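You operate a simulated robot arm through the tools that you are given. There is no shell and no other tool. Be economical: measure what you need, move in short steps, check, and stop when the job is done.

You run a simulated robot arm. Do the job below in one go: nothing can be reset, and whatever is moved stays where it is left.

## Task
Take the white clip off the red roll, let its loose end out and weight it down.
Fine: Clip onto the chest top above the ribbon drawer. Free the cradle catch, turn, back to HOLD. Use the chest's own weight. Set down upright: weight. Where these are worked on the way, their far stop is far enough and under half their travel is too little: cradle catch.

It is judged by the outcome, as a careful person would: the job done as asked, and still so three seconds after it is handed in. It fails if anything else is knocked over, pushed out of place, dropped, spilled or broken.

## Robot
A 6-joint arm with a two-finger parallel gripper on a trunk, on a base that drives. Base frame: it is fixed to the floor where the robot stands at the start and does not move with it; the origin is under the middle of the robot, x ahead of it, y to its left, z up; the surface under the hand at the start is at about z = 0.93. Lengths are in m, angles in rad, forces in N, time in s.
With the tool pointing down near the work surface it reaches from about 0.14 to 0.82 m from the robot's upright axis, wherever it stands. Its first joint turns from -2.897 to 2.897 rad. Places, roughly: chest top above the ribbon drawer [0.4, -0.3, 0.9]; cradle catch [0.5, -0.4, 1]; drawer lock [1.3, -1.2, 0.7]; reel brake [1.5, -1.2, 1]; slider clamp [1.3, -1.1, 1]; strip between the red roll and the ruler [0.9, -0.7, 0.9]; winding knob [1.3, -0.9, 1]. Payload 3.91 kg.
The tool frame sits at the grasp point between the pads (the TCP): z along the fingers, y along the line on which they close. The tips reach 0.03 m beyond it. The gripper opens to 0.11 m. The fingers are 0.02 m wide and 0.01 m thick; the gripper's body (0.048 by 0.112 m) begins 0.055 m behind the TCP.
Orientation is told as [roll, pitch, yaw] about the base's x, y, z axes, in that order, counted from this pose: with the fingers straight down and closing along the base's y, the tool's x points along the base's -x, its y along +y and its z along -z.

## Interface
- The arm moves only by the tool move_arm. Its argument "increments" is a list of rows, each a list of 2 entries, a list of its own where there are three numbers: the shift along the base's x, y, z in m, then the turn, a rotation vector about the base's x, y, z in rad. In form: [[[x, y, z], [rx, ry, rz]], ...]. A call has 1 to 8 rows; each row is the pose to reach, as a shift and turn from the pose commanded when the call began. "fingers" is the opening in per cent of the stroke, from 0 (shut) to 100 (fully open), set as the call begins (left out, the last holds). Rows are played at 5 a second. More than 0.05 m and 0.15 rad between two rows, or a gripper value outside its range, and nothing of the call is played. Where a pose cannot be reached the arm comes as near as it can. A force on the tool above 90 N (or 10 N above the force at the start of the call, whichever is more), or a blocked arm, ends the call early, and 0.2 s more pass. Each finger travels about 0.108 m/s and halts on what it meets, pressing with about 22 N; the grip force reading is that of the motor and also rises with nothing between the fingers. The clock runs only during rows and for 0.2 s after the last one: add rows that repeat a pose to give the fingers time. It gives the time, the measured TCP pose, the force on the tool (base axes), the opening and the grip force at its end, in the units of the frame above (readings bear some noise), with the torque about the TCP (base axes, N m) and any sound that the robot's microphone picked up.
- Cameras (640 x 400 px; columns grow to the right, rows downward): "scene" is now at [-0.1024, -0.0222, 1.4882]; the picture's right is [-0.31, -0.95, 0.00], its down [-0.56, 0.18, -0.81] and it looks along [0.77, -0.25, -0.59] (base axes); focal length 254 px, centre (320, 200). "wrist" rides on the gripper at [0.077, 0.007, -0.114] in the tool frame; the picture's right is [-0.09, 1.00, 0.00], its down [-0.80, -0.07, -0.59] and it looks along [-0.59, -0.05, 0.80] (tool axes); focal length 270 px, centre (320, 200). There is no depth. A picture from a camera that has moved, and an enlarged one, comes with that camera's place and axes in the base frame and with its lens. The place of the scene camera against the robot may be out by one fixed shift of up to 0.025 m in any direction.
- snapshot(camera): a new picture of that camera. It takes no simulated time.
- slide_trunk(by): slides the trunk up (or, below 0, down) by that many m; the arm and the scene camera ride with it, the base frame stays. It gives what a move gives, with no picture.
- roll_base(legs): drives the robot by 1 to 6 legs, each [ahead, left, turn to the left] in m, m and rad, along the robot's own axes; the way and the turn of a leg run together, so that a leg with both is an arc; at most 1.5 m and 3.142 rad a leg. The arm and the cameras ride along, it lands a little off, and it stops where it bumps. It gives what a move gives.
- pan_tilt(pan, tilt): turns the head with the scene camera to pan (to the left, within 1.501 rad either way) and tilt (down, from -0.506 to 1.204), counted from straight ahead of the robot. It gives what a move gives.
- close_up(camera, box): a new picture of the part [left, top, right, bottom] of that camera's present view, enlarged. It takes no simulated time.
- sign_off(): hands the job in; it is judged then, once.

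Go step by step. Nothing tells you exact positions but the pictures and the camera data: compare them with the known pose of the tool, close in by small moves and look again before you grip or let go. The budget is 120 turns and 78 pictures, counting those below and the enlarged ones. Unless the task says otherwise, let go and move clear before handing in, and close with one line.

The tools are called after ">>>" as a command line: name --argument value ..., lists and objects as JSON in quotes. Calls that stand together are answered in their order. move_arm: Moves the arm, as the interface text tells. Its arguments: {"type":"object","properties":{"increments":{"type":"array"},"fingers":{"type":"number"}},"required":["increments"]} The other tools are called the same way: slide_trunk (by) slides the trunk up or down; roll_base (legs) drives the base; pan_tilt (pan, tilt) turns the head that bears the scene camera; snapshot (camera) takes a picture; close_up (camera, box) takes an enlarged picture of a part of a camera's view; sign_off () hands the job in.

At the start:

```text
time_s: 0.0
tool_pos: [0.4317, -0.0733, 1.2865]
orientation: [0.001, 0.0, -0.002]
wrist_force: [0.4, 0.0, 0.8]
wrist_torque: [0.03, 0.02, -0.01]
gripper_width: 0.11
finger_force: 0.1
trunk travel left (down, up): [-0.425, 0.115]
robot x, y, heading: [-0.0004, 0.0019, -0.001]
head pan, tilt: [-0.312, 0.627]
```

scene: 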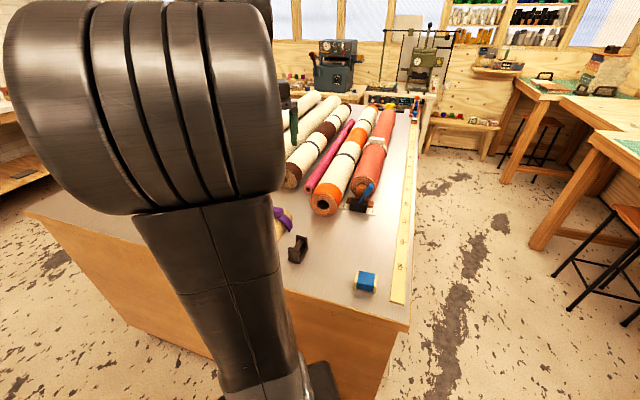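
wrist: 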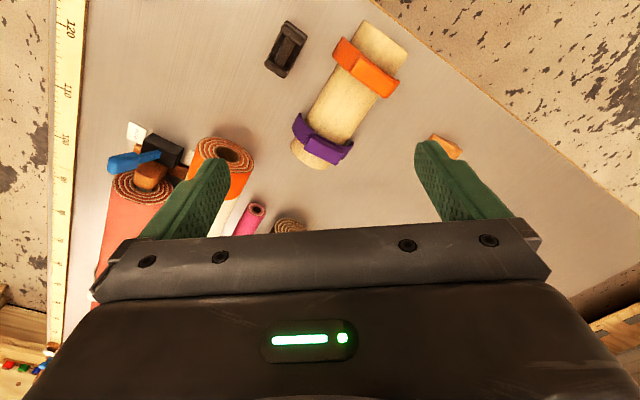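

I see a table with several rolls, a ruler on the right edge, a red roll near the ruler with a blue lever on its cradle, and a blue block that may be the weight. I'll take a closer look first.

>>> close_up --camera "scene" --box '[270, 90, 430, 310]'

>>> close_up --camera "wrist" --box '[40, 100, 280, 250]'

```text
1.82 times, centred on (350, 200) of scene
camera zoom: at [-0.1024, -0.0222, 1.4882], right [-0.31, -0.95, 0.0], down [-0.56, 0.18, -0.81], along [0.77, -0.25, -0.59], focal length 462 px, centre (266, 200)
```

zoom: 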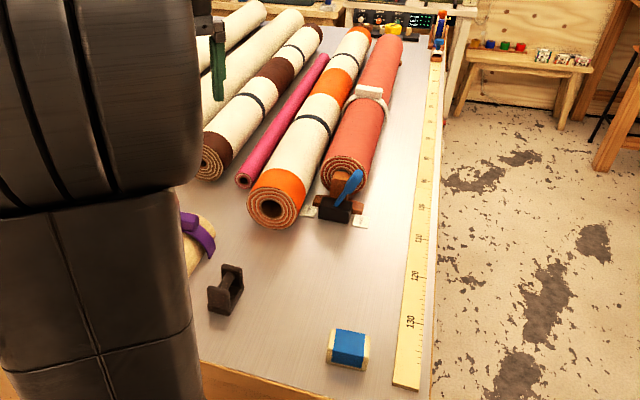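

```text
2.67 times, centred on (160, 175) of wrist
camera zoom: at [0.3545, -0.0682, 1.4011], right [0.09, 1.0, 0.0], down [0.8, -0.07, 0.59], along [0.59, -0.05, -0.8], focal length 721 px, centre (747, 267)
```

zoom: 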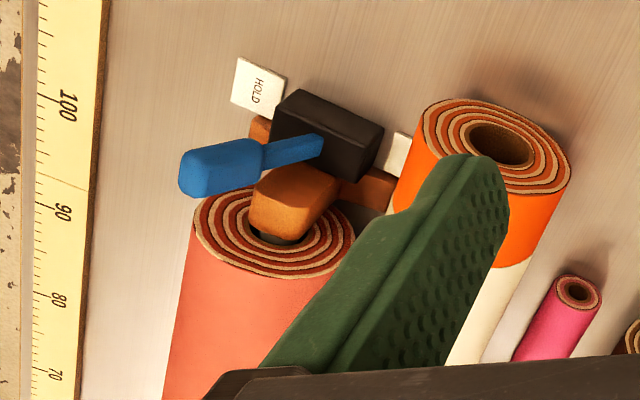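

The chest is turned about -0.62 rad. The red roll runs from about (0.5,-0.37) to (1.3,-0.9), the clip is near (0.85,-0.6), and the ruler is on the right edge. I'll drive around to the chest's ruler side to have everything in reach and see it better.

>>> roll_base --legs '[[-0.37, -0.53, 0], [0.65, -0.46, 0], [0, 0, 0.95]]'

>>> pan_tilt --pan 0 --tilt 0.75

>>> snapshot --camera "scene"

>>> snapshot --camera "wrist"

```text
time_s: 10.0
tool_pos: [0.5993, -0.6958, 1.2852]
orientation: [-0.001, -0.001, 0.951]
wrist_force: [-0.3, 0.3, 1.0]
wrist_torque: [0.02, 0.01, 0.03]
gripper_width: 0.1101
finger_force: 0.1
trunk travel left (down, up): [-0.425, 0.115]
robot x, y, heading: [0.2852, -1.0061, 0.952]
head pan, tilt: [-0.312, 0.627]
```

```text
time_s: 10.8
tool_pos: [0.5985, -0.6972, 1.2851]
orientation: [-0.001, 0.0, 0.951]
wrist_force: [0.3, -0.2, 0.6]
wrist_torque: [-0.03, 0.02, 0.0]
gripper_width: 0.1098
finger_force: 0.2
trunk travel left (down, up): [-0.425, 0.115]
robot x, y, heading: [0.2883, -1.005, 0.951]
head pan, tilt: [0.0, 0.75]
```

```text
73 pictures are left
camera scene: at [0.2219, -1.0716, 1.4776], right [0.81, -0.58, 0.0], down [-0.4, -0.55, -0.73], along [0.43, 0.6, -0.68], focal length 254 px, centre (320, 200)
```

scene: 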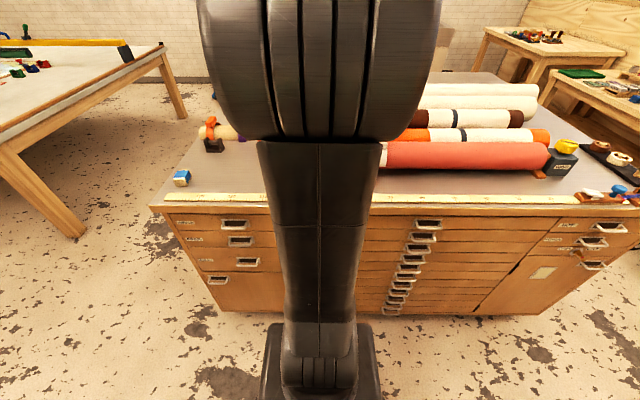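

```text
72 pictures are left
camera wrist: at [0.5484, -0.7567, 1.4012], right [-0.76, 0.65, 0.0], down [0.52, 0.61, 0.59], along [0.39, 0.45, -0.8], focal length 270 px, centre (320, 200)
```

wrist: 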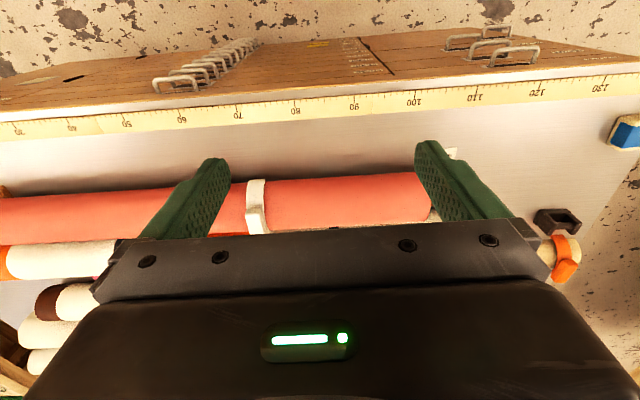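

I can now see the drawers with labels, the clip on the roll and a yellow knob with a box at the roll's far end. I'll zoom in on the labels and mechanisms.

>>> close_up --camera "scene" --box '[160, 110, 280, 285]'

>>> close_up --camera "scene" --box '[510, 120, 640, 290]'

>>> close_up --camera "scene" --box '[370, 205, 490, 320]'

```text
2.29 times, centred on (220, 198) of scene
camera zoom: at [0.2219, -1.0716, 1.4776], right [0.81, -0.58, 0.0], down [-0.4, -0.55, -0.73], along [0.43, 0.6, -0.68], focal length 581 px, centre (549, 206)
```

zoom: 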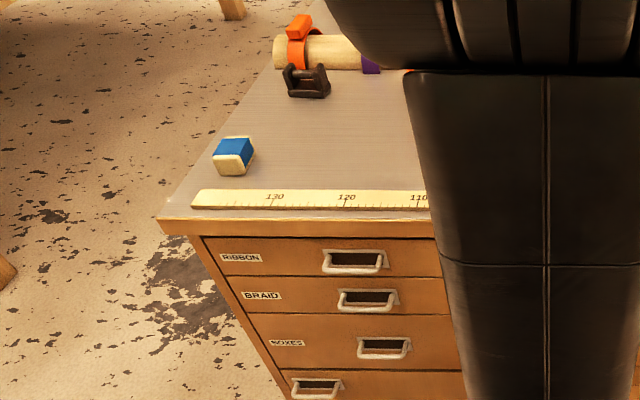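

```text
2.35 times, centred on (575, 205) of scene
camera zoom: at [0.2219, -1.0716, 1.4776], right [0.81, -0.58, 0.0], down [-0.4, -0.55, -0.73], along [0.43, 0.6, -0.68], focal length 598 px, centre (-280, 188)
```

zoom: 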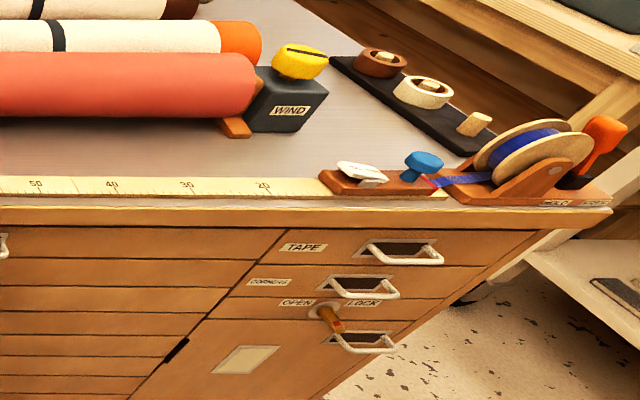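

```text
3.48 times, centred on (430, 262) of scene
camera zoom: at [0.2219, -1.0716, 1.4776], right [0.81, -0.58, 0.0], down [-0.4, -0.55, -0.73], along [0.43, 0.6, -0.68], focal length 884 px, centre (-63, -17)
```

zoom: 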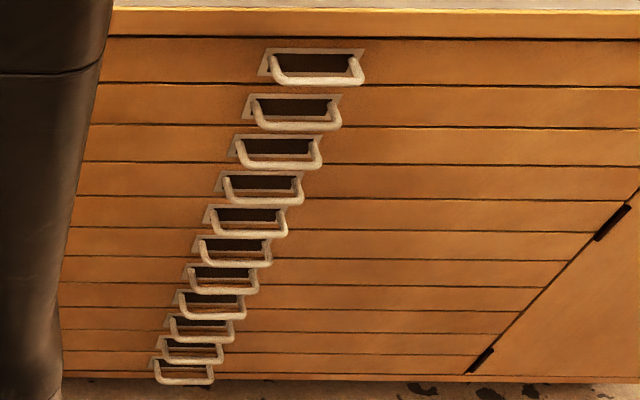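

The ribbon drawer is at the left end of the chest, and the WIND knob sits on the roll's right end. Next I'll zoom the wrist view on the candidate weights and the clip.

>>> close_up --camera "wrist" --box '[520, 100, 640, 290]'

>>> close_up --camera "wrist" --box '[200, 120, 360, 240]'

```text
2.11 times, centred on (580, 195) of wrist
camera zoom: at [0.5484, -0.7567, 1.4012], right [-0.76, 0.65, 0.0], down [0.52, 0.61, 0.59], along [0.39, 0.45, -0.8], focal length 569 px, centre (-227, 210)
```

zoom: 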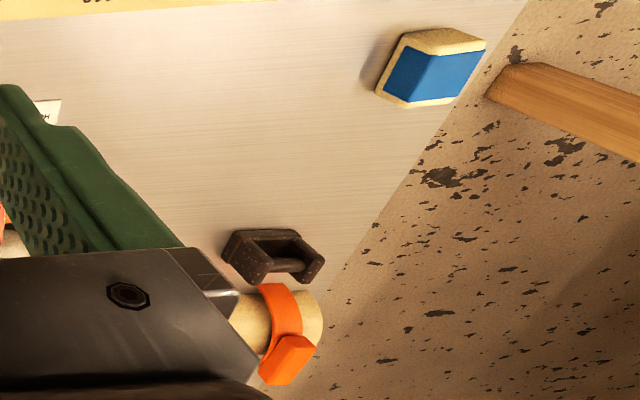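

```text
3.33 times, centred on (280, 180) of wrist
camera zoom: at [0.5484, -0.7567, 1.4012], right [-0.76, 0.65, 0.0], down [0.52, 0.61, 0.59], along [0.39, 0.45, -0.8], focal length 901 px, centre (453, 267)
```

zoom: 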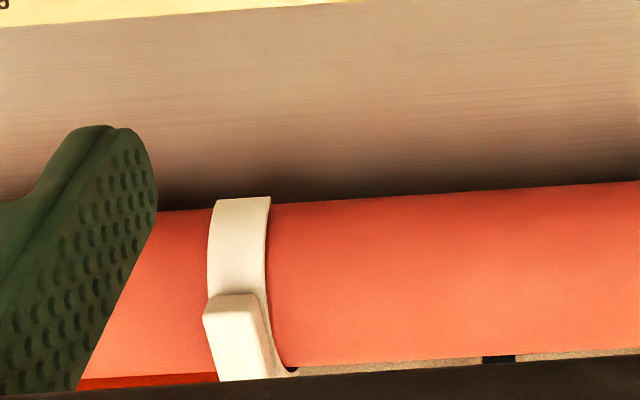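

The dark iron block with a handle bar looks like the chest's weight, and the blue/beige block looks like a sponge. I'll move the open gripper over the clip for a better look.

>>> move_arm --increments '[[[0.04, 0.015, -0.02], [0, 0, 0]], [[0.08, 0.03, -0.04], [0, 0, 0]], [[0.12, 0.045, -0.06], [0, 0, 0]], [[0.16, 0.06, -0.08], [0, 0, 0]], [[0.19, 0.07, -0.1], [0, 0, 0]], [[0.19, 0.07, -0.1], [0, 0, 0]]]' --fingers 100

>>> snapshot --camera "wrist"

>>> snapshot --camera "scene"

```text
time_s: 12.2
tool_pos: [0.7879, -0.6291, 1.1867]
orientation: [-0.001, 0.0, 0.95]
wrist_force: [0.7, 1.2, 0.2]
wrist_torque: [0.03, 0.03, 0.0]
gripper_width: 0.11
finger_force: 0.0
trunk travel left (down, up): [-0.425, 0.115]
robot x, y, heading: [0.2868, -1.0023, 0.954]
head pan, tilt: [0.0, 0.75]
```

```text
66 pictures are left
camera wrist: at [0.7383, -0.69, 1.3026], right [-0.76, 0.65, 0.0], down [0.52, 0.61, 0.59], along [0.39, 0.45, -0.8], focal length 270 px, centre (320, 200)
```

wrist: 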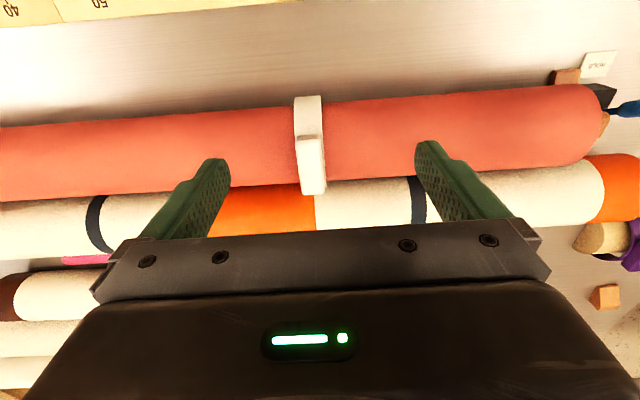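

```text
65 pictures are left
camera scene: at [0.2219, -1.0716, 1.4776], right [0.81, -0.58, 0.0], down [-0.4, -0.56, -0.73], along [0.42, 0.6, -0.68], focal length 254 px, centre (320, 200)
```

scene: 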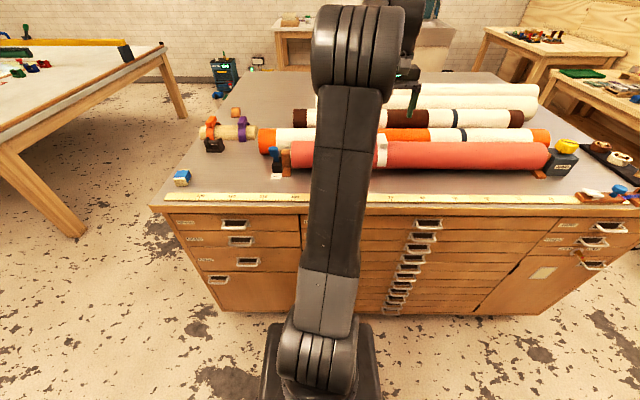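

>>> close_up --camera "wrist" --box '[250, 80, 380, 220]'

>>> close_up --camera "scene" --box '[190, 90, 330, 190]'

>>> close_up --camera "wrist" --box '[520, 40, 640, 140]'

```text
2.86 times, centred on (315, 150) of wrist
camera zoom: at [0.7383, -0.69, 1.3026], right [-0.76, 0.65, 0.0], down [0.52, 0.61, 0.59], along [0.39, 0.45, -0.8], focal length 772 px, centre (334, 343)
```

zoom: 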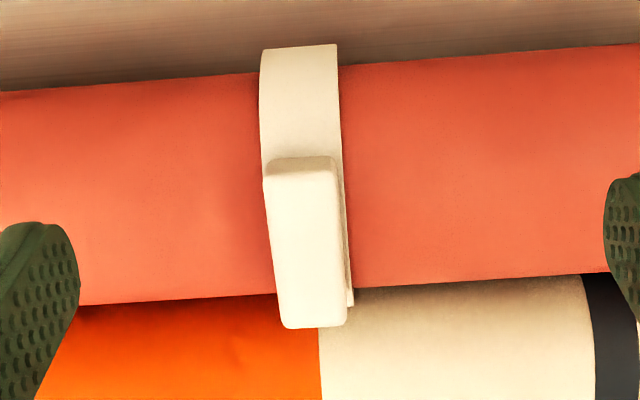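

```text
4.00 times, centred on (260, 140) of scene
camera zoom: at [0.2219, -1.0716, 1.4776], right [0.81, -0.58, 0.0], down [-0.4, -0.56, -0.73], along [0.42, 0.6, -0.68], focal length 1016 px, centre (560, 440)
```

zoom: 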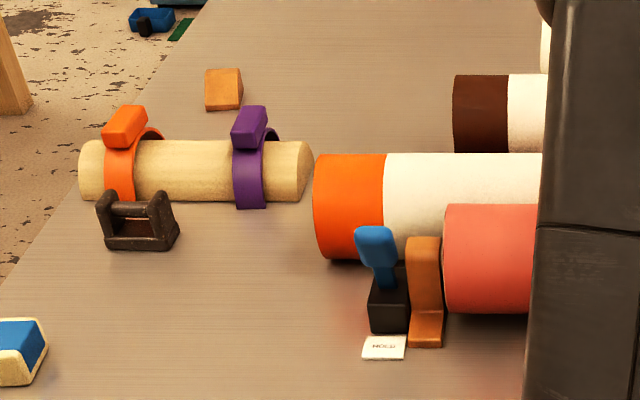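

```text
4.00 times, centred on (580, 90) of wrist
camera zoom: at [0.7383, -0.69, 1.3026], right [-0.76, 0.65, 0.0], down [0.52, 0.61, 0.59], along [0.39, 0.45, -0.8], focal length 1081 px, centre (-720, 640)
```

zoom: 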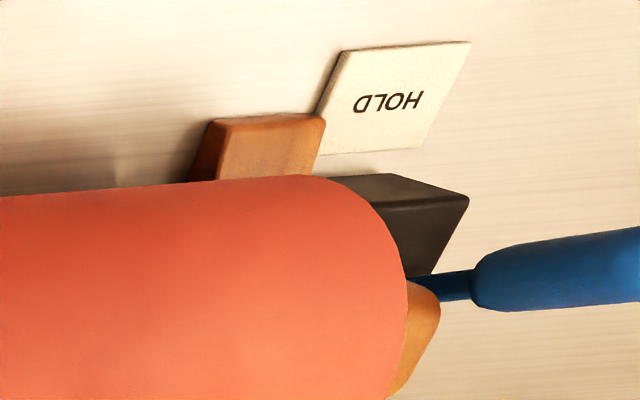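

The lever sits on the HOLD side and the weight stands upright on its base plate with its bar on top. I'll check the clip's profile from the scene camera.

>>> close_up --camera "scene" --box '[360, 100, 440, 180]'

```text
5.00 times, centred on (400, 140) of scene
camera zoom: at [0.2219, -1.0716, 1.4776], right [0.81, -0.58, 0.0], down [-0.4, -0.56, -0.73], along [0.42, 0.6, -0.68], focal length 1270 px, centre (-80, 500)
```

zoom: 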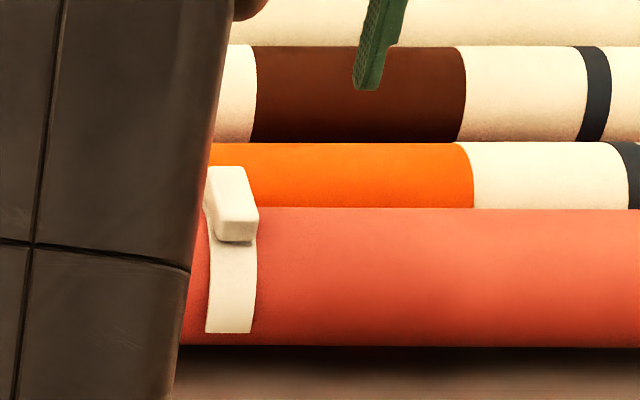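

The tab is a low block on top of the clip, centred near (0.837,-0.590) with its top at about z=1.055. I'll come down partway and check alignment.

>>> move_arm --increments '[[[0.025, 0.02, -0.03], [0, 0, 0]], [[0.049, 0.039, -0.06], [0, 0, 0]], [[0.049, 0.039, -0.087], [0, 0, 0]], [[0.049, 0.039, -0.087], [0, 0, 0]]]' --fingers 60

>>> snapshot --camera "wrist"

>>> close_up --camera "scene" --box '[360, 90, 460, 180]'

```text
time_s: 13.2
tool_pos: [0.838, -0.588, 1.1006]
orientation: [-0.001, 0.0, 0.951]
wrist_force: [0.2, -0.1, 0.2]
wrist_torque: [-0.02, 0.01, 0.01]
gripper_width: 0.0658
finger_force: 0.0
trunk travel left (down, up): [-0.425, 0.115]
robot x, y, heading: [0.2885, -1.0064, 0.955]
head pan, tilt: [0.0, 0.75]
```

```text
60 pictures are left
camera wrist: at [0.7877, -0.6472, 1.2152], right [-0.76, 0.65, 0.0], down [0.52, 0.61, 0.59], along [0.39, 0.45, -0.8], focal length 270 px, centre (320, 200)
```

wrist: 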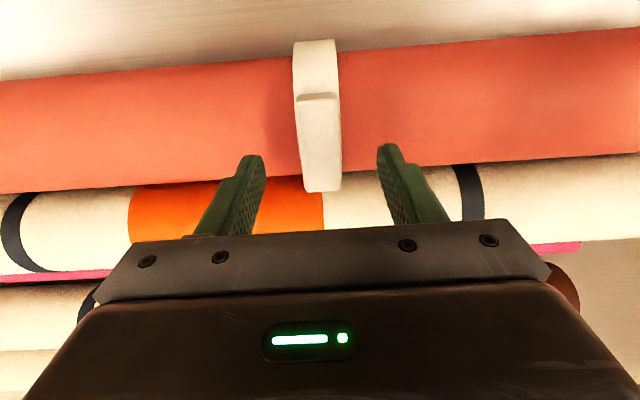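

```text
4.44 times, centred on (410, 135) of scene
camera zoom: at [0.2219, -1.0716, 1.4775], right [0.81, -0.58, 0.0], down [-0.4, -0.56, -0.73], along [0.42, 0.6, -0.68], focal length 1129 px, centre (-80, 489)
```

zoom: 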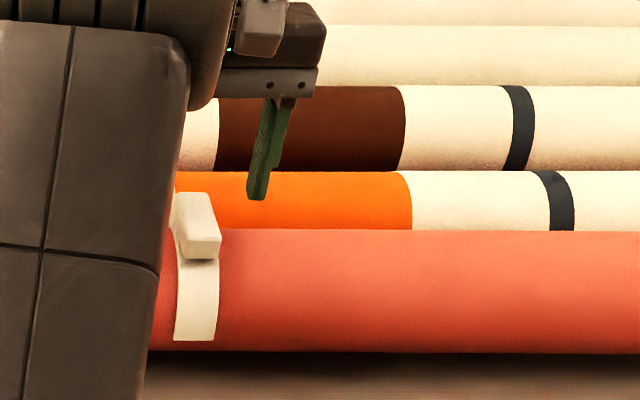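

Triangulation puts the tab's top at z≈1.05 with its centre at (0.841,-0.587), and I'm right above it. I'll go down and grip.

>>> move_arm --increments '[[[0.002, 0, -0.015], [0, 0, 0]], [[0.002, 0, -0.028], [0, 0, 0]], [[0.002, 0, -0.036], [0, 0, 0]], [[0.002, 0, -0.036], [0, 0, 0]]]'

>>> move_arm --increments '[[[0, 0, 0], [0, 0, 0]], [[0, 0, 0], [0, 0, 0]], [[0, 0, 0], [0, 0, 0]]]' --fingers 0

>>> snapshot --camera "wrist"

```text
time_s: 14.2
tool_pos: [0.8406, -0.5872, 1.0676]
orientation: [-0.001, -0.003, 0.951]
wrist_force: [5.4, 4.7, 20.8]
wrist_torque: [0.64, 0.47, -0.26]
gripper_width: 0.0652
finger_force: 0.2
trunk travel left (down, up): [-0.425, 0.115]
robot x, y, heading: [0.2862, -1.004, 0.949]
head pan, tilt: [0.0, 0.75]
```

```text
time_s: 15.0
tool_pos: [0.8354, -0.5864, 1.0667]
orientation: [-0.002, -0.001, 0.953]
wrist_force: [-11.0, 8.9, 27.6]
wrist_torque: [0.59, 0.52, 0.2]
gripper_width: 0.0292
finger_force: 21.5
trunk travel left (down, up): [-0.425, 0.115]
robot x, y, heading: [0.2868, -1.0065, 0.951]
head pan, tilt: [0.0, 0.75]
```

```text
58 pictures are left
camera wrist: at [0.7857, -0.6469, 1.1816], right [-0.76, 0.65, 0.0], down [0.52, 0.61, 0.6], along [0.39, 0.45, -0.8], focal length 270 px, centre (320, 200)
```

wrist: 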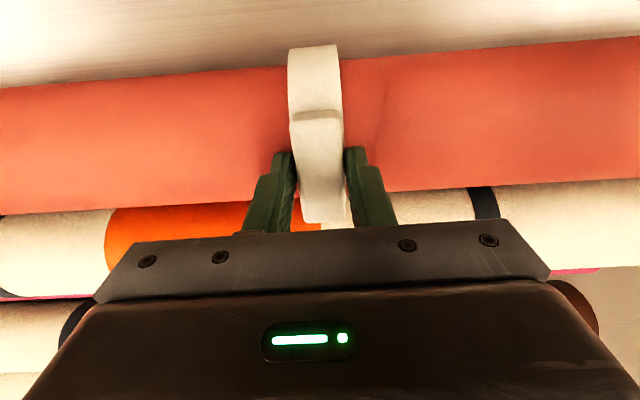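

The clip tab is gripped at 2.9 cm. I'll pull it straight up.

>>> move_arm --increments '[[[0, 0, 0.01], [0, 0, 0]], [[0, 0, 0.025], [0, 0, 0]], [[0, 0, 0.045], [0, 0, 0]], [[0, 0, 0.065], [0, 0, 0]], [[0, 0, 0.1], [0, 0, 0]], [[0, 0, 0.14], [0, 0, 0]], [[0, 0, 0.16], [0, 0, 0]]]'

>>> snapshot --camera "wrist"

>>> close_up --camera "scene" --box '[240, 60, 600, 240]'

```text
time_s: 16.6
tool_pos: [0.8391, -0.5852, 1.223]
orientation: [-0.001, 0.002, 0.95]
wrist_force: [0.0, 0.1, -0.3]
wrist_torque: [-0.01, 0.01, 0.03]
gripper_width: 0.0291
finger_force: 21.4
trunk travel left (down, up): [-0.425, 0.115]
robot x, y, heading: [0.2894, -1.0041, 0.95]
head pan, tilt: [0.0, 0.75]
```

```text
57 pictures are left
camera wrist: at [0.789, -0.6458, 1.3376], right [-0.76, 0.65, 0.0], down [0.52, 0.61, 0.59], along [0.39, 0.45, -0.8], focal length 270 px, centre (320, 200)
```

wrist: 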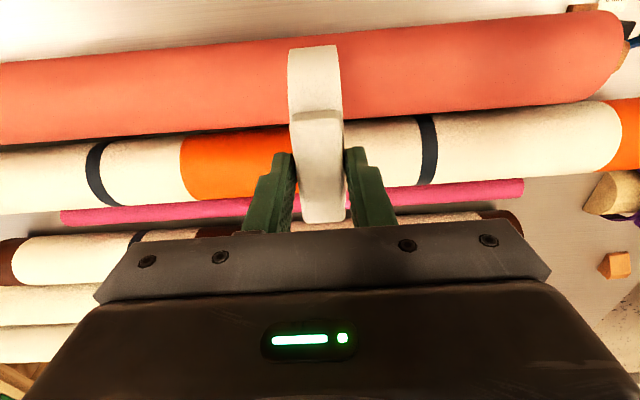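

```text
1.78 times, centred on (420, 150) of scene
camera zoom: at [0.2219, -1.0715, 1.4775], right [0.81, -0.58, 0.0], down [-0.4, -0.56, -0.73], along [0.42, 0.6, -0.68], focal length 452 px, centre (142, 289)
```

zoom: 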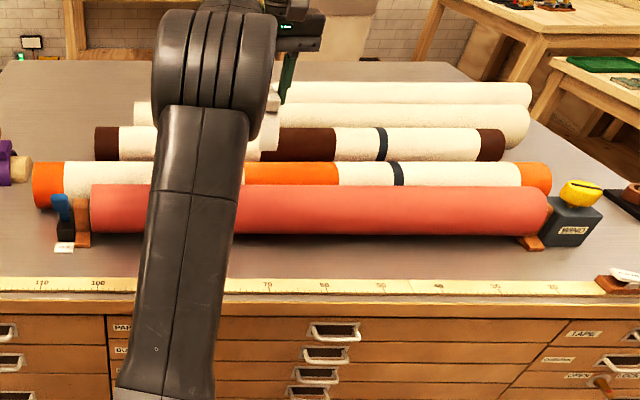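

The clip is off and in the gripper. I'll carry it to the clear chest top above the ribbon drawer, around (0.355,-0.29).

>>> move_arm --increments '[[[-0.04, 0.0245, 0], [0, 0, 0]], [[-0.08, 0.049, 0], [0, 0, 0]], [[-0.12, 0.0735, 0], [0, 0, 0]], [[-0.16, 0.098, 0], [0, 0, 0]], [[-0.2, 0.1225, 0], [0, 0, 0]], [[-0.24, 0.147, 0], [0, 0, 0]]]'

>>> move_arm --increments '[[[-0.04, 0.0245, 0], [0, 0, 0]], [[-0.08, 0.049, 0], [0, 0, 0]], [[-0.12, 0.0735, 0], [0, 0, 0]], [[-0.16, 0.098, 0], [0, 0, 0]], [[-0.2, 0.1225, 0], [0, 0, 0]], [[-0.24, 0.147, 0], [0, 0, 0]], [[-0.244, 0.147, 0], [0, 0, 0]]]'

>>> snapshot --camera "wrist"

>>> snapshot --camera "scene"

```text
time_s: 18.0
tool_pos: [0.5989, -0.4409, 1.2216]
orientation: [0.0, -0.001, 0.952]
wrist_force: [0.2, 1.3, 0.0]
wrist_torque: [0.02, 0.02, -0.01]
gripper_width: 0.0289
finger_force: 21.5
trunk travel left (down, up): [-0.425, 0.115]
robot x, y, heading: [0.2911, -1.0051, 0.95]
head pan, tilt: [0.0, 0.75]
```

```text
time_s: 19.6
tool_pos: [0.356, -0.2991, 1.2178]
orientation: [0.004, -0.004, 0.952]
wrist_force: [0.4, 0.6, -0.4]
wrist_torque: [-0.02, 0.0, 0.02]
gripper_width: 0.0293
finger_force: 21.8
out of reach, approached as far as the arm can: row 6, 7
trunk travel left (down, up): [-0.425, 0.115]
robot x, y, heading: [0.2884, -1.0044, 0.95]
head pan, tilt: [0.0, 0.75]
```

```text
55 pictures are left
camera wrist: at [0.3047, -0.3584, 1.3326], right [-0.76, 0.65, 0.0], down [0.52, 0.61, 0.6], along [0.39, 0.45, -0.8], focal length 270 px, centre (320, 200)
```

wrist: 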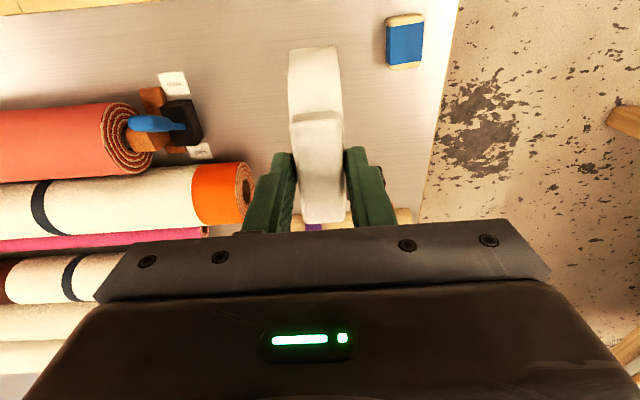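

```text
54 pictures are left
camera scene: at [0.2217, -1.0712, 1.4776], right [0.81, -0.58, 0.0], down [-0.4, -0.56, -0.73], along [0.42, 0.6, -0.68], focal length 254 px, centre (320, 200)
```

scene: 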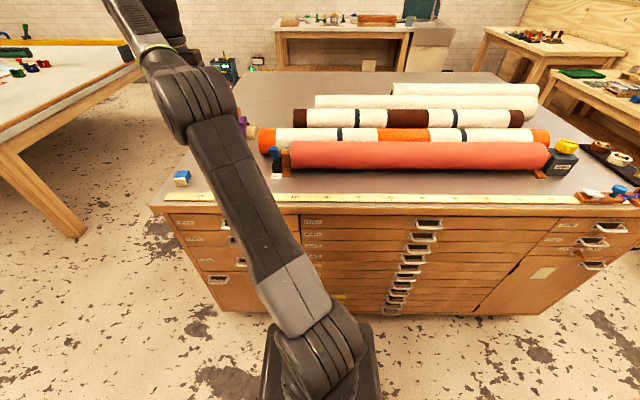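

The spot below is clear. I'll lower the clip toward the top.

>>> move_arm --increments '[[[-0.004, -0.025, -0.04], [0, 0, 0]], [[-0.004, -0.025, -0.08], [0, 0, 0]], [[-0.004, -0.025, -0.12], [0, 0, 0]], [[-0.004, -0.025, -0.14], [0, 0, 0]], [[-0.004, -0.025, -0.14], [0, 0, 0]]]'

>>> close_up --camera "scene" --box '[160, 90, 300, 210]'

>>> snapshot --camera "wrist"

```text
time_s: 20.8
tool_pos: [0.3511, -0.3235, 1.0795]
orientation: [0.0, 0.002, 0.952]
wrist_force: [-0.1, 0.1, -0.3]
wrist_torque: [-0.01, -0.06, -0.02]
gripper_width: 0.0289
finger_force: 21.9
trunk travel left (down, up): [-0.425, 0.115]
robot x, y, heading: [0.2895, -1.0057, 0.947]
head pan, tilt: [0.0, 0.75]
```

```text
3.33 times, centred on (230, 150) of scene
camera zoom: at [0.2218, -1.0713, 1.4776], right [0.81, -0.58, 0.0], down [-0.4, -0.56, -0.73], along [0.42, 0.6, -0.68], focal length 847 px, centre (620, 367)
```

zoom: 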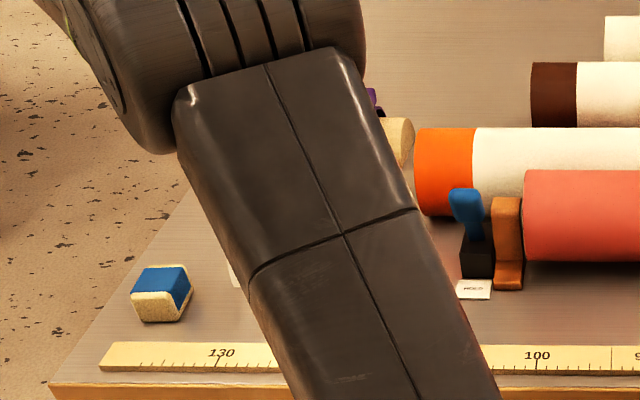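

```text
52 pictures are left
camera wrist: at [0.301, -0.3836, 1.194], right [-0.76, 0.65, 0.0], down [0.52, 0.61, 0.59], along [0.39, 0.45, -0.8], focal length 270 px, centre (320, 200)
```

wrist: 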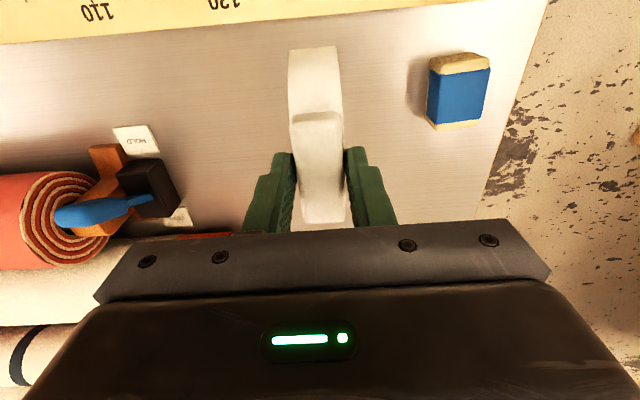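

Nothing has touched yet, so I'll lower in small steps until contact.

>>> move_arm --increments '[[[0, 0, -0.008], [0, 0, 0]], [[0, 0, -0.016], [0, 0, 0]], [[0, 0, -0.022], [0, 0, 0]], [[0, 0, -0.022], [0, 0, 0]]]'

```text
time_s: 21.8
tool_pos: [0.3526, -0.3235, 1.0572]
orientation: [0.0, -0.001, 0.95]
wrist_force: [0.4, 0.6, -0.4]
wrist_torque: [0.0, 0.03, 0.01]
gripper_width: 0.0289
finger_force: 22.0
trunk travel left (down, up): [-0.425, 0.115]
robot x, y, heading: [0.2901, -1.0025, 0.948]
head pan, tilt: [0.0, 0.75]
```

>>> move_arm --increments '[[[0, 0, -0.006], [0, 0, 0]], [[0, 0, -0.012], [0, 0, 0]], [[0, 0, -0.012], [0, 0, 0]]]'

>>> snapshot --camera "wrist"

```text
time_s: 22.6
tool_pos: [0.3519, -0.324, 1.0448]
orientation: [-0.001, 0.0, 0.95]
wrist_force: [0.1, -0.8, -0.5]
wrist_torque: [0.01, 0.0, -0.01]
gripper_width: 0.029
finger_force: 22.1
trunk travel left (down, up): [-0.425, 0.115]
robot x, y, heading: [0.2889, -1.0031, 0.949]
head pan, tilt: [0.0, 0.75]
```

```text
51 pictures are left
camera wrist: at [0.301, -0.3837, 1.1602], right [-0.76, 0.65, 0.0], down [0.52, 0.61, 0.59], along [0.39, 0.45, -0.8], focal length 270 px, centre (320, 200)
```

wrist: 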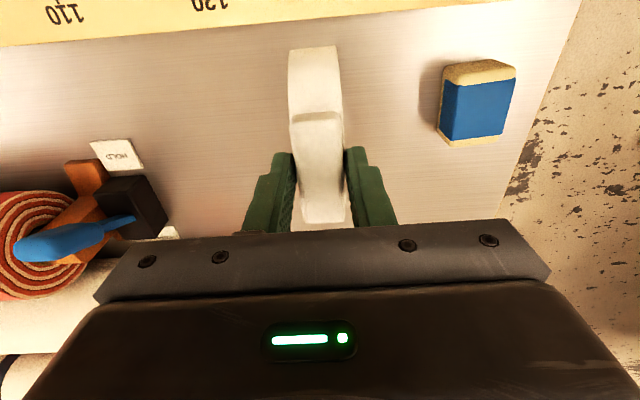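

>>> move_arm --increments '[[[0, 0, -0.005], [0, 0, 0]], [[0, 0, -0.01], [0, 0, 0]], [[0, 0, -0.01], [0, 0, 0]]]'

>>> move_arm --increments '[[[0, 0, -0.004], [0, 0, 0]], [[0, 0, -0.008], [0, 0, 0]], [[0, 0, -0.008], [0, 0, 0]]]'

```text
time_s: 23.4
tool_pos: [0.3511, -0.3237, 1.0338]
orientation: [0.0, 0.001, 0.951]
wrist_force: [0.6, 0.3, -0.1]
wrist_torque: [-0.02, 0.0, 0.02]
gripper_width: 0.029
finger_force: 21.7
trunk travel left (down, up): [-0.425, 0.115]
robot x, y, heading: [0.2858, -1.0041, 0.955]
head pan, tilt: [0.0, 0.75]
```

```text
time_s: 24.2
tool_pos: [0.3517, -0.3237, 1.0275]
orientation: [0.002, 0.0, 0.953]
wrist_force: [-0.4, -0.1, -0.2]
wrist_torque: [0.0, -0.01, 0.02]
gripper_width: 0.0291
finger_force: 22.0
trunk travel left (down, up): [-0.425, 0.115]
robot x, y, heading: [0.2891, -1.0053, 0.957]
head pan, tilt: [0.0, 0.75]
```

>>> move_arm --increments '[[[0, 0, -0.004], [0, 0, 0]], [[0, 0, -0.008], [0, 0, 0]], [[0, 0, -0.008], [0, 0, 0]]]'

>>> snapshot --camera "wrist"

```text
time_s: 25.0
tool_pos: [0.3512, -0.324, 1.0191]
orientation: [0.0, 0.0, 0.952]
wrist_force: [0.4, 0.0, 0.3]
wrist_torque: [0.0, 0.01, -0.02]
gripper_width: 0.0288
finger_force: 22.1
trunk travel left (down, up): [-0.425, 0.115]
robot x, y, heading: [0.2861, -1.002, 0.956]
head pan, tilt: [0.0, 0.75]
```

```text
50 pictures are left
camera wrist: at [0.3013, -0.3837, 1.1339], right [-0.76, 0.65, 0.0], down [0.52, 0.61, 0.59], along [0.39, 0.45, -0.8], focal length 270 px, centre (320, 200)
```

wrist: 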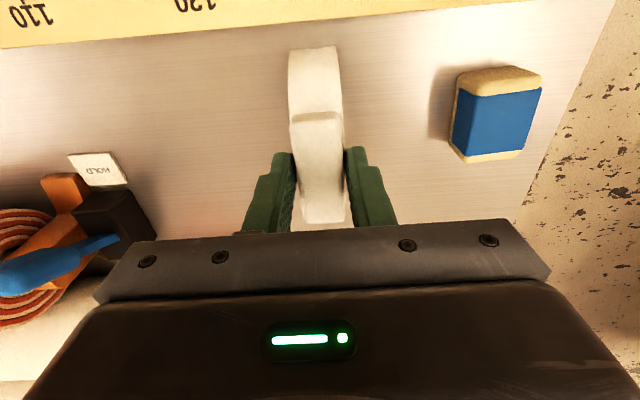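

>>> move_arm --increments '[[[0, 0, -0.004], [0, 0, 0]], [[0, 0, -0.008], [0, 0, 0]], [[0, 0, -0.008], [0, 0, 0]]]'

>>> move_arm --increments '[[[0, 0, -0.004], [0, 0, 0]], [[0, 0, -0.006], [0, 0, 0]], [[0, 0, -0.006], [0, 0, 0]]]'

```text
time_s: 25.8
tool_pos: [0.352, -0.3229, 1.0115]
orientation: [0.001, -0.001, 0.951]
wrist_force: [2.4, 5.1, 15.1]
wrist_torque: [0.11, -0.01, -0.04]
gripper_width: 0.0292
finger_force: 21.7
trunk travel left (down, up): [-0.425, 0.115]
robot x, y, heading: [0.2819, -1.005, 0.952]
head pan, tilt: [0.0, 0.75]
```

```text
time_s: 26.6
tool_pos: [0.3521, -0.323, 1.0056]
orientation: [0.0, 0.0, 0.951]
wrist_force: [1.8, 4.0, 20.3]
wrist_torque: [0.14, -0.07, -0.02]
gripper_width: 0.0291
finger_force: 21.9
trunk travel left (down, up): [-0.425, 0.115]
robot x, y, heading: [0.2909, -1.004, 0.95]
head pan, tilt: [0.0, 0.75]
```

The clip touched the top at z≈1.012. I'll ease up slightly, open and rise clear.

>>> move_arm --increments '[[[0, 0, 0.004], [0, 0, 0]], [[0, 0, 0.004], [0, 0, 0]]]'

>>> move_arm --increments '[[[0, 0, 0], [0, 0, 0]], [[0, 0, 0], [0, 0, 0]], [[0, 0, 0.02], [0, 0, 0]], [[0, 0, 0.05], [0, 0, 0]], [[0, 0, 0.09], [0, 0, 0]], [[0, 0, 0.13], [0, 0, 0]]]' --fingers 60

>>> snapshot --camera "wrist"

```text
time_s: 27.2
tool_pos: [0.351, -0.3231, 1.0072]
orientation: [-0.002, 0.001, 0.953]
wrist_force: [-0.3, -0.2, -0.4]
wrist_torque: [0.01, 0.01, -0.01]
gripper_width: 0.0288
finger_force: 22.1
trunk travel left (down, up): [-0.425, 0.115]
robot x, y, heading: [0.2854, -1.0042, 0.956]
head pan, tilt: [0.0, 0.75]
```

```text
time_s: 28.6
tool_pos: [0.3516, -0.3253, 1.1385]
orientation: [0.0, 0.0, 0.95]
wrist_force: [-0.3, -0.8, -0.5]
wrist_torque: [0.0, 0.01, -0.01]
gripper_width: 0.0662
finger_force: 0.1
trunk travel left (down, up): [-0.425, 0.115]
robot x, y, heading: [0.2869, -1.0084, 0.954]
head pan, tilt: [0.0, 0.75]
```

```text
49 pictures are left
camera wrist: at [0.301, -0.3854, 1.2534], right [-0.76, 0.65, 0.0], down [0.52, 0.61, 0.59], along [0.39, 0.45, -0.8], focal length 270 px, centre (320, 200)
```

wrist: 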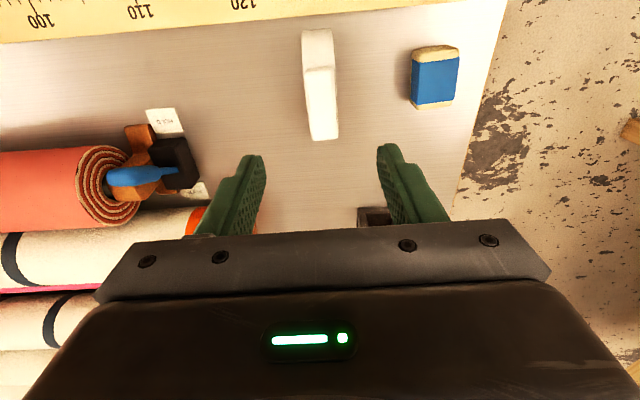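

The clip stands on the chest top above the ribbon drawer. Next I'll look at the catch up close.

>>> close_up --camera "wrist" --box '[70, 90, 230, 220]'

>>> close_up --camera "scene" --box '[160, 90, 320, 210]'

```text
3.08 times, centred on (150, 155) of wrist
camera zoom: at [0.301, -0.3854, 1.2534], right [-0.76, 0.65, 0.0], down [0.52, 0.61, 0.59], along [0.39, 0.45, -0.8], focal length 832 px, centre (843, 338)
```

zoom: 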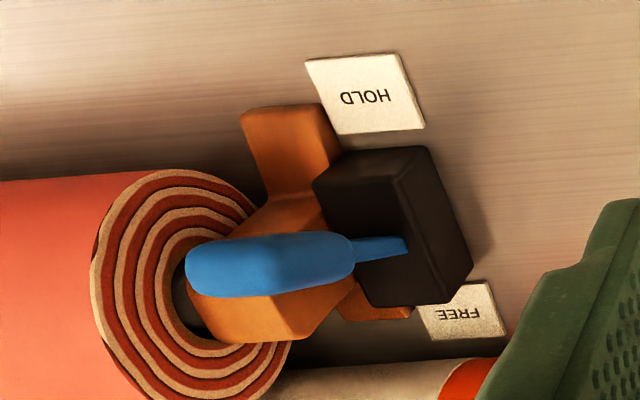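

```text
3.33 times, centred on (240, 150) of scene
camera zoom: at [0.2218, -1.0718, 1.4775], right [0.81, -0.58, 0.0], down [-0.4, -0.56, -0.73], along [0.42, 0.6, -0.68], focal length 847 px, centre (587, 367)
```

zoom: 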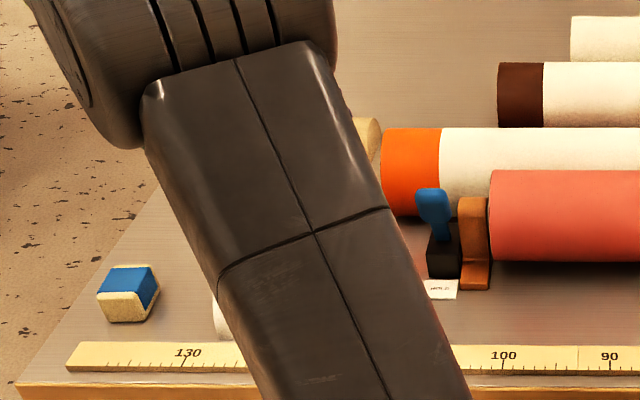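

The lever leans about 28° toward HOLD, with its tip near (0.50,-0.41,1.07), and FREE is on the far side. I'll close the fingers and position them on the ruler side of the lever.

>>> move_arm --increments '[[[0.031, -0.028, 0], [0, 0, 0]], [[0.062, -0.056, 0], [0, 0, 0]], [[0.093, -0.084, 0], [0, 0, 0]], [[0.123, -0.112, 0], [0, 0, 0]], [[0.123, -0.112, -0.02], [0, 0, 0]], [[0.123, -0.112, -0.02], [0, 0, 0]]]' --fingers 0

>>> snapshot --camera "wrist"

>>> close_up --camera "scene" --box '[160, 90, 320, 210]'

```text
time_s: 30.0
tool_pos: [0.4763, -0.4353, 1.1175]
orientation: [0.001, -0.001, 0.95]
wrist_force: [-0.3, 0.0, 0.0]
wrist_torque: [-0.05, -0.02, 0.0]
gripper_width: 0.0
finger_force: 22.0
trunk travel left (down, up): [-0.425, 0.115]
robot x, y, heading: [0.285, -1.007, 0.955]
head pan, tilt: [0.0, 0.75]
```

```text
46 pictures are left
camera wrist: at [0.4255, -0.4958, 1.2336], right [-0.76, 0.65, 0.0], down [0.52, 0.61, 0.59], along [0.39, 0.45, -0.8], focal length 270 px, centre (320, 200)
```

wrist: 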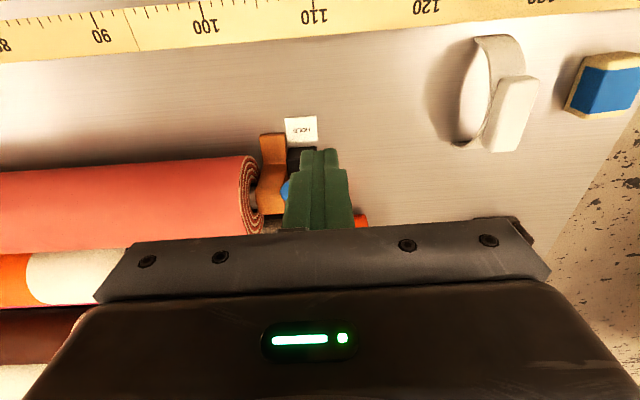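

```text
3.33 times, centred on (240, 150) of scene
camera zoom: at [0.2217, -1.0713, 1.4776], right [0.81, -0.58, 0.0], down [-0.4, -0.56, -0.73], along [0.42, 0.6, -0.68], focal length 847 px, centre (587, 367)
```

zoom: 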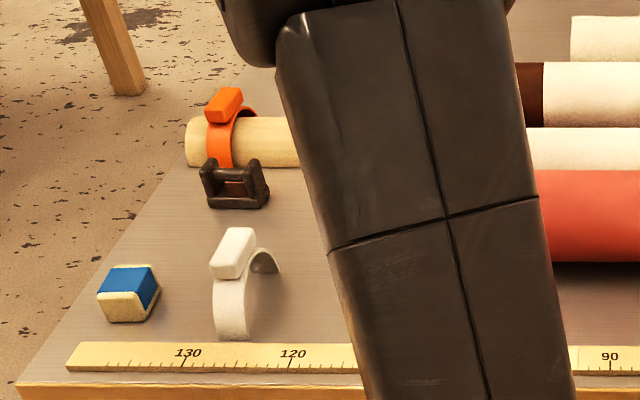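

The clip stands well. The lever sits a little to the left of my fingers, so I'll shift 1 cm along the roll and go down beside it.

>>> move_arm --increments '[[[0.005, -0.01, -0.02], [0, 0, 0]], [[0.005, -0.01, -0.04], [0, 0, 0]], [[0.005, -0.01, -0.057], [0, 0, 0]], [[0.005, -0.01, -0.057], [0, 0, 0]]]'

>>> close_up --camera "wrist" --box '[220, 90, 420, 240]'

```text
time_s: 31.0
tool_pos: [0.4806, -0.4452, 1.0599]
orientation: [0.0, 0.001, 0.95]
wrist_force: [0.1, -0.1, -0.1]
wrist_torque: [-0.04, -0.03, -0.01]
gripper_width: 0.0
finger_force: 21.6
trunk travel left (down, up): [-0.425, 0.115]
robot x, y, heading: [0.288, -1.0055, 0.951]
head pan, tilt: [0.0, 0.75]
```

```text
2.67 times, centred on (320, 165) of wrist
camera zoom: at [0.4298, -0.5054, 1.1757], right [-0.76, 0.65, 0.0], down [0.52, 0.61, 0.59], along [0.39, 0.45, -0.8], focal length 721 px, centre (320, 293)
```

zoom: 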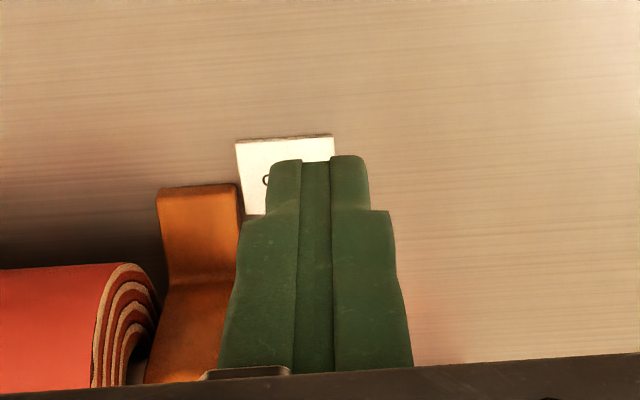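

>>> move_arm --increments '[[[0.0087, 0.0122, 0], [0, 0, 0]], [[0.0174, 0.0244, 0], [0, 0, 0]], [[0.0261, 0.0366, 0], [0, 0, 0]], [[0.0349, 0.0488, 0], [0, 0, 0]]]'

>>> move_arm --increments '[[[0.0058, 0.0081, 0], [0, 0, 0]], [[0.0116, 0.0163, 0], [0, 0, 0]], [[0.0174, 0.0244, 0], [0, 0, 0]]]'

```text
time_s: 32.0
tool_pos: [0.515, -0.3953, 1.0606]
orientation: [0.0, 0.001, 0.951]
wrist_force: [0.0, -1.0, 0.0]
wrist_torque: [-0.01, -0.01, -0.02]
gripper_width: 0.0
finger_force: 21.8
trunk travel left (down, up): [-0.425, 0.115]
robot x, y, heading: [0.2892, -1.0089, 0.952]
head pan, tilt: [0.0, 0.75]
```

```text
time_s: 32.8
tool_pos: [0.5337, -0.3722, 1.0621]
orientation: [0.0, 0.001, 0.95]
wrist_force: [-1.3, -0.9, 0.2]
wrist_torque: [0.03, 0.0, -0.01]
gripper_width: 0.0001
finger_force: 22.0
trunk travel left (down, up): [-0.425, 0.115]
robot x, y, heading: [0.2898, -1.0049, 0.949]
head pan, tilt: [0.0, 0.75]
```

>>> snapshot --camera "wrist"

>>> close_up --camera "scene" --box '[230, 90, 350, 210]'

```text
43 pictures are left
camera wrist: at [0.4823, -0.432, 1.177], right [-0.76, 0.65, 0.0], down [0.52, 0.61, 0.59], along [0.39, 0.45, -0.8], focal length 270 px, centre (320, 200)
```

wrist: 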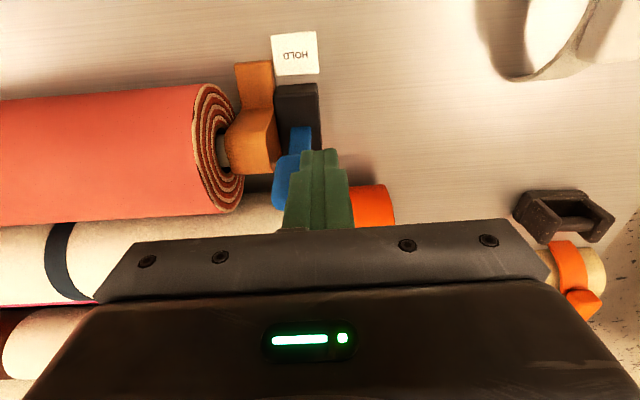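

```text
3.33 times, centred on (290, 150) of scene
camera zoom: at [0.2219, -1.0714, 1.4776], right [0.81, -0.58, 0.0], down [-0.4, -0.56, -0.73], along [0.42, 0.6, -0.68], focal length 847 px, centre (420, 367)
```

zoom: 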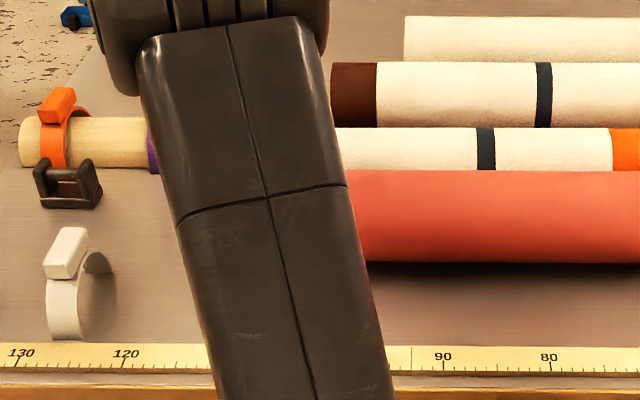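

The lever has moved to about vertical, with my fingers covering part of the handle. I'll shift 5 mm along the roll and keep pushing toward FREE.

>>> move_arm --increments '[[[0.01, 0.0052, 0], [0, 0, 0]], [[0.0157, 0.0134, 0], [0, 0, 0]], [[0.0215, 0.0215, 0], [0, 0, 0]], [[0.0272, 0.0296, 0], [0, 0, 0]]]'

>>> snapshot --camera "wrist"

```text
time_s: 33.8
tool_pos: [0.5517, -0.3519, 1.066]
orientation: [-0.003, 0.006, 0.953]
wrist_force: [-37.5, -54.9, 7.6]
wrist_torque: [-1.35, 1.38, -0.2]
gripper_width: 0.0
finger_force: 21.8
trunk travel left (down, up): [-0.425, 0.115]
robot x, y, heading: [0.2863, -1.0015, 0.95]
head pan, tilt: [0.0, 0.75]
```

```text
41 pictures are left
camera wrist: at [0.5014, -0.4114, 1.1822], right [-0.76, 0.65, 0.0], down [0.52, 0.62, 0.59], along [0.38, 0.45, -0.81], focal length 270 px, centre (320, 200)
```

wrist: 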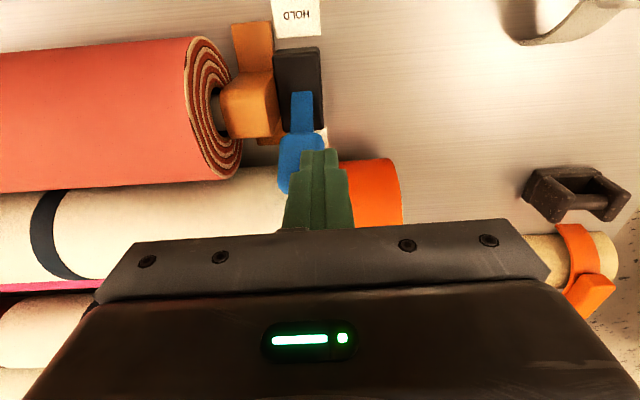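

The force rose sharply against a stop, so the lever is at its FREE end. I'll back off, rise and check that it stays.

>>> move_arm --increments '[[[-0.012, -0.016, 0], [0, 0, 0]], [[-0.029, -0.041, 0], [0, 0, 0]], [[-0.047, -0.065, 0.01], [0, 0, 0]], [[-0.047, -0.065, 0.05], [0, 0, 0]], [[-0.047, -0.065, 0.1], [0, 0, 0]], [[-0.047, -0.065, 0.13], [0, 0, 0]]]'

>>> snapshot --camera "wrist"

```text
time_s: 35.2
tool_pos: [0.5106, -0.4075, 1.1924]
orientation: [-0.002, 0.001, 0.95]
wrist_force: [-0.5, -0.7, 0.3]
wrist_torque: [0.0, 0.03, 0.01]
gripper_width: 0.0
finger_force: 21.9
trunk travel left (down, up): [-0.425, 0.115]
robot x, y, heading: [0.2902, -1.0048, 0.955]
head pan, tilt: [0.0, 0.75]
```

```text
40 pictures are left
camera wrist: at [0.4608, -0.4675, 1.3075], right [-0.76, 0.65, 0.0], down [0.52, 0.61, 0.59], along [0.39, 0.45, -0.8], focal length 270 px, centre (320, 200)
```

wrist: 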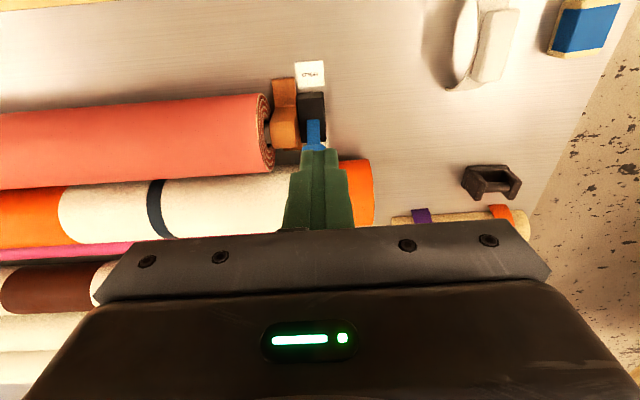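

The lever stays on the FREE side. I'll drive to the right along the chest to reach the WIND knob.

>>> roll_base --legs '[[0, -0.7, 0]]'

>>> snapshot --camera "scene"

>>> snapshot --camera "wrist"

```text
time_s: 39.0
tool_pos: [1.083, -0.8162, 1.1926]
orientation: [0.0, 0.001, 0.939]
wrist_force: [-0.3, 0.1, -0.7]
wrist_torque: [0.02, 0.03, 0.02]
gripper_width: 0.0001
finger_force: 21.7
trunk travel left (down, up): [-0.425, 0.115]
robot x, y, heading: [0.8516, -1.4108, 0.942]
head pan, tilt: [0.0, 0.75]
```

```text
39 pictures are left
camera scene: at [0.7849, -1.4783, 1.4776], right [0.81, -0.59, 0.0], down [-0.4, -0.55, -0.73], along [0.43, 0.59, -0.68], focal length 254 px, centre (320, 200)
```

scene: 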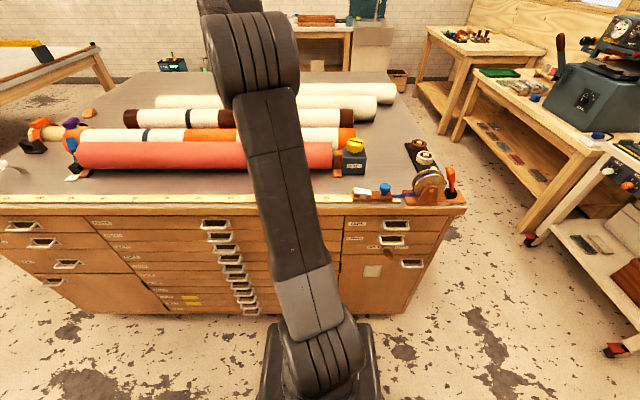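

```text
38 pictures are left
camera wrist: at [1.0316, -0.8767, 1.3071], right [-0.75, 0.66, 0.0], down [0.53, 0.6, 0.59], along [0.39, 0.45, -0.8], focal length 270 px, centre (320, 200)
```

wrist: 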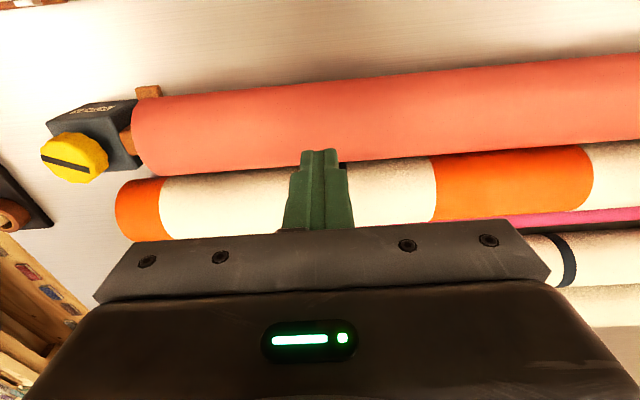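

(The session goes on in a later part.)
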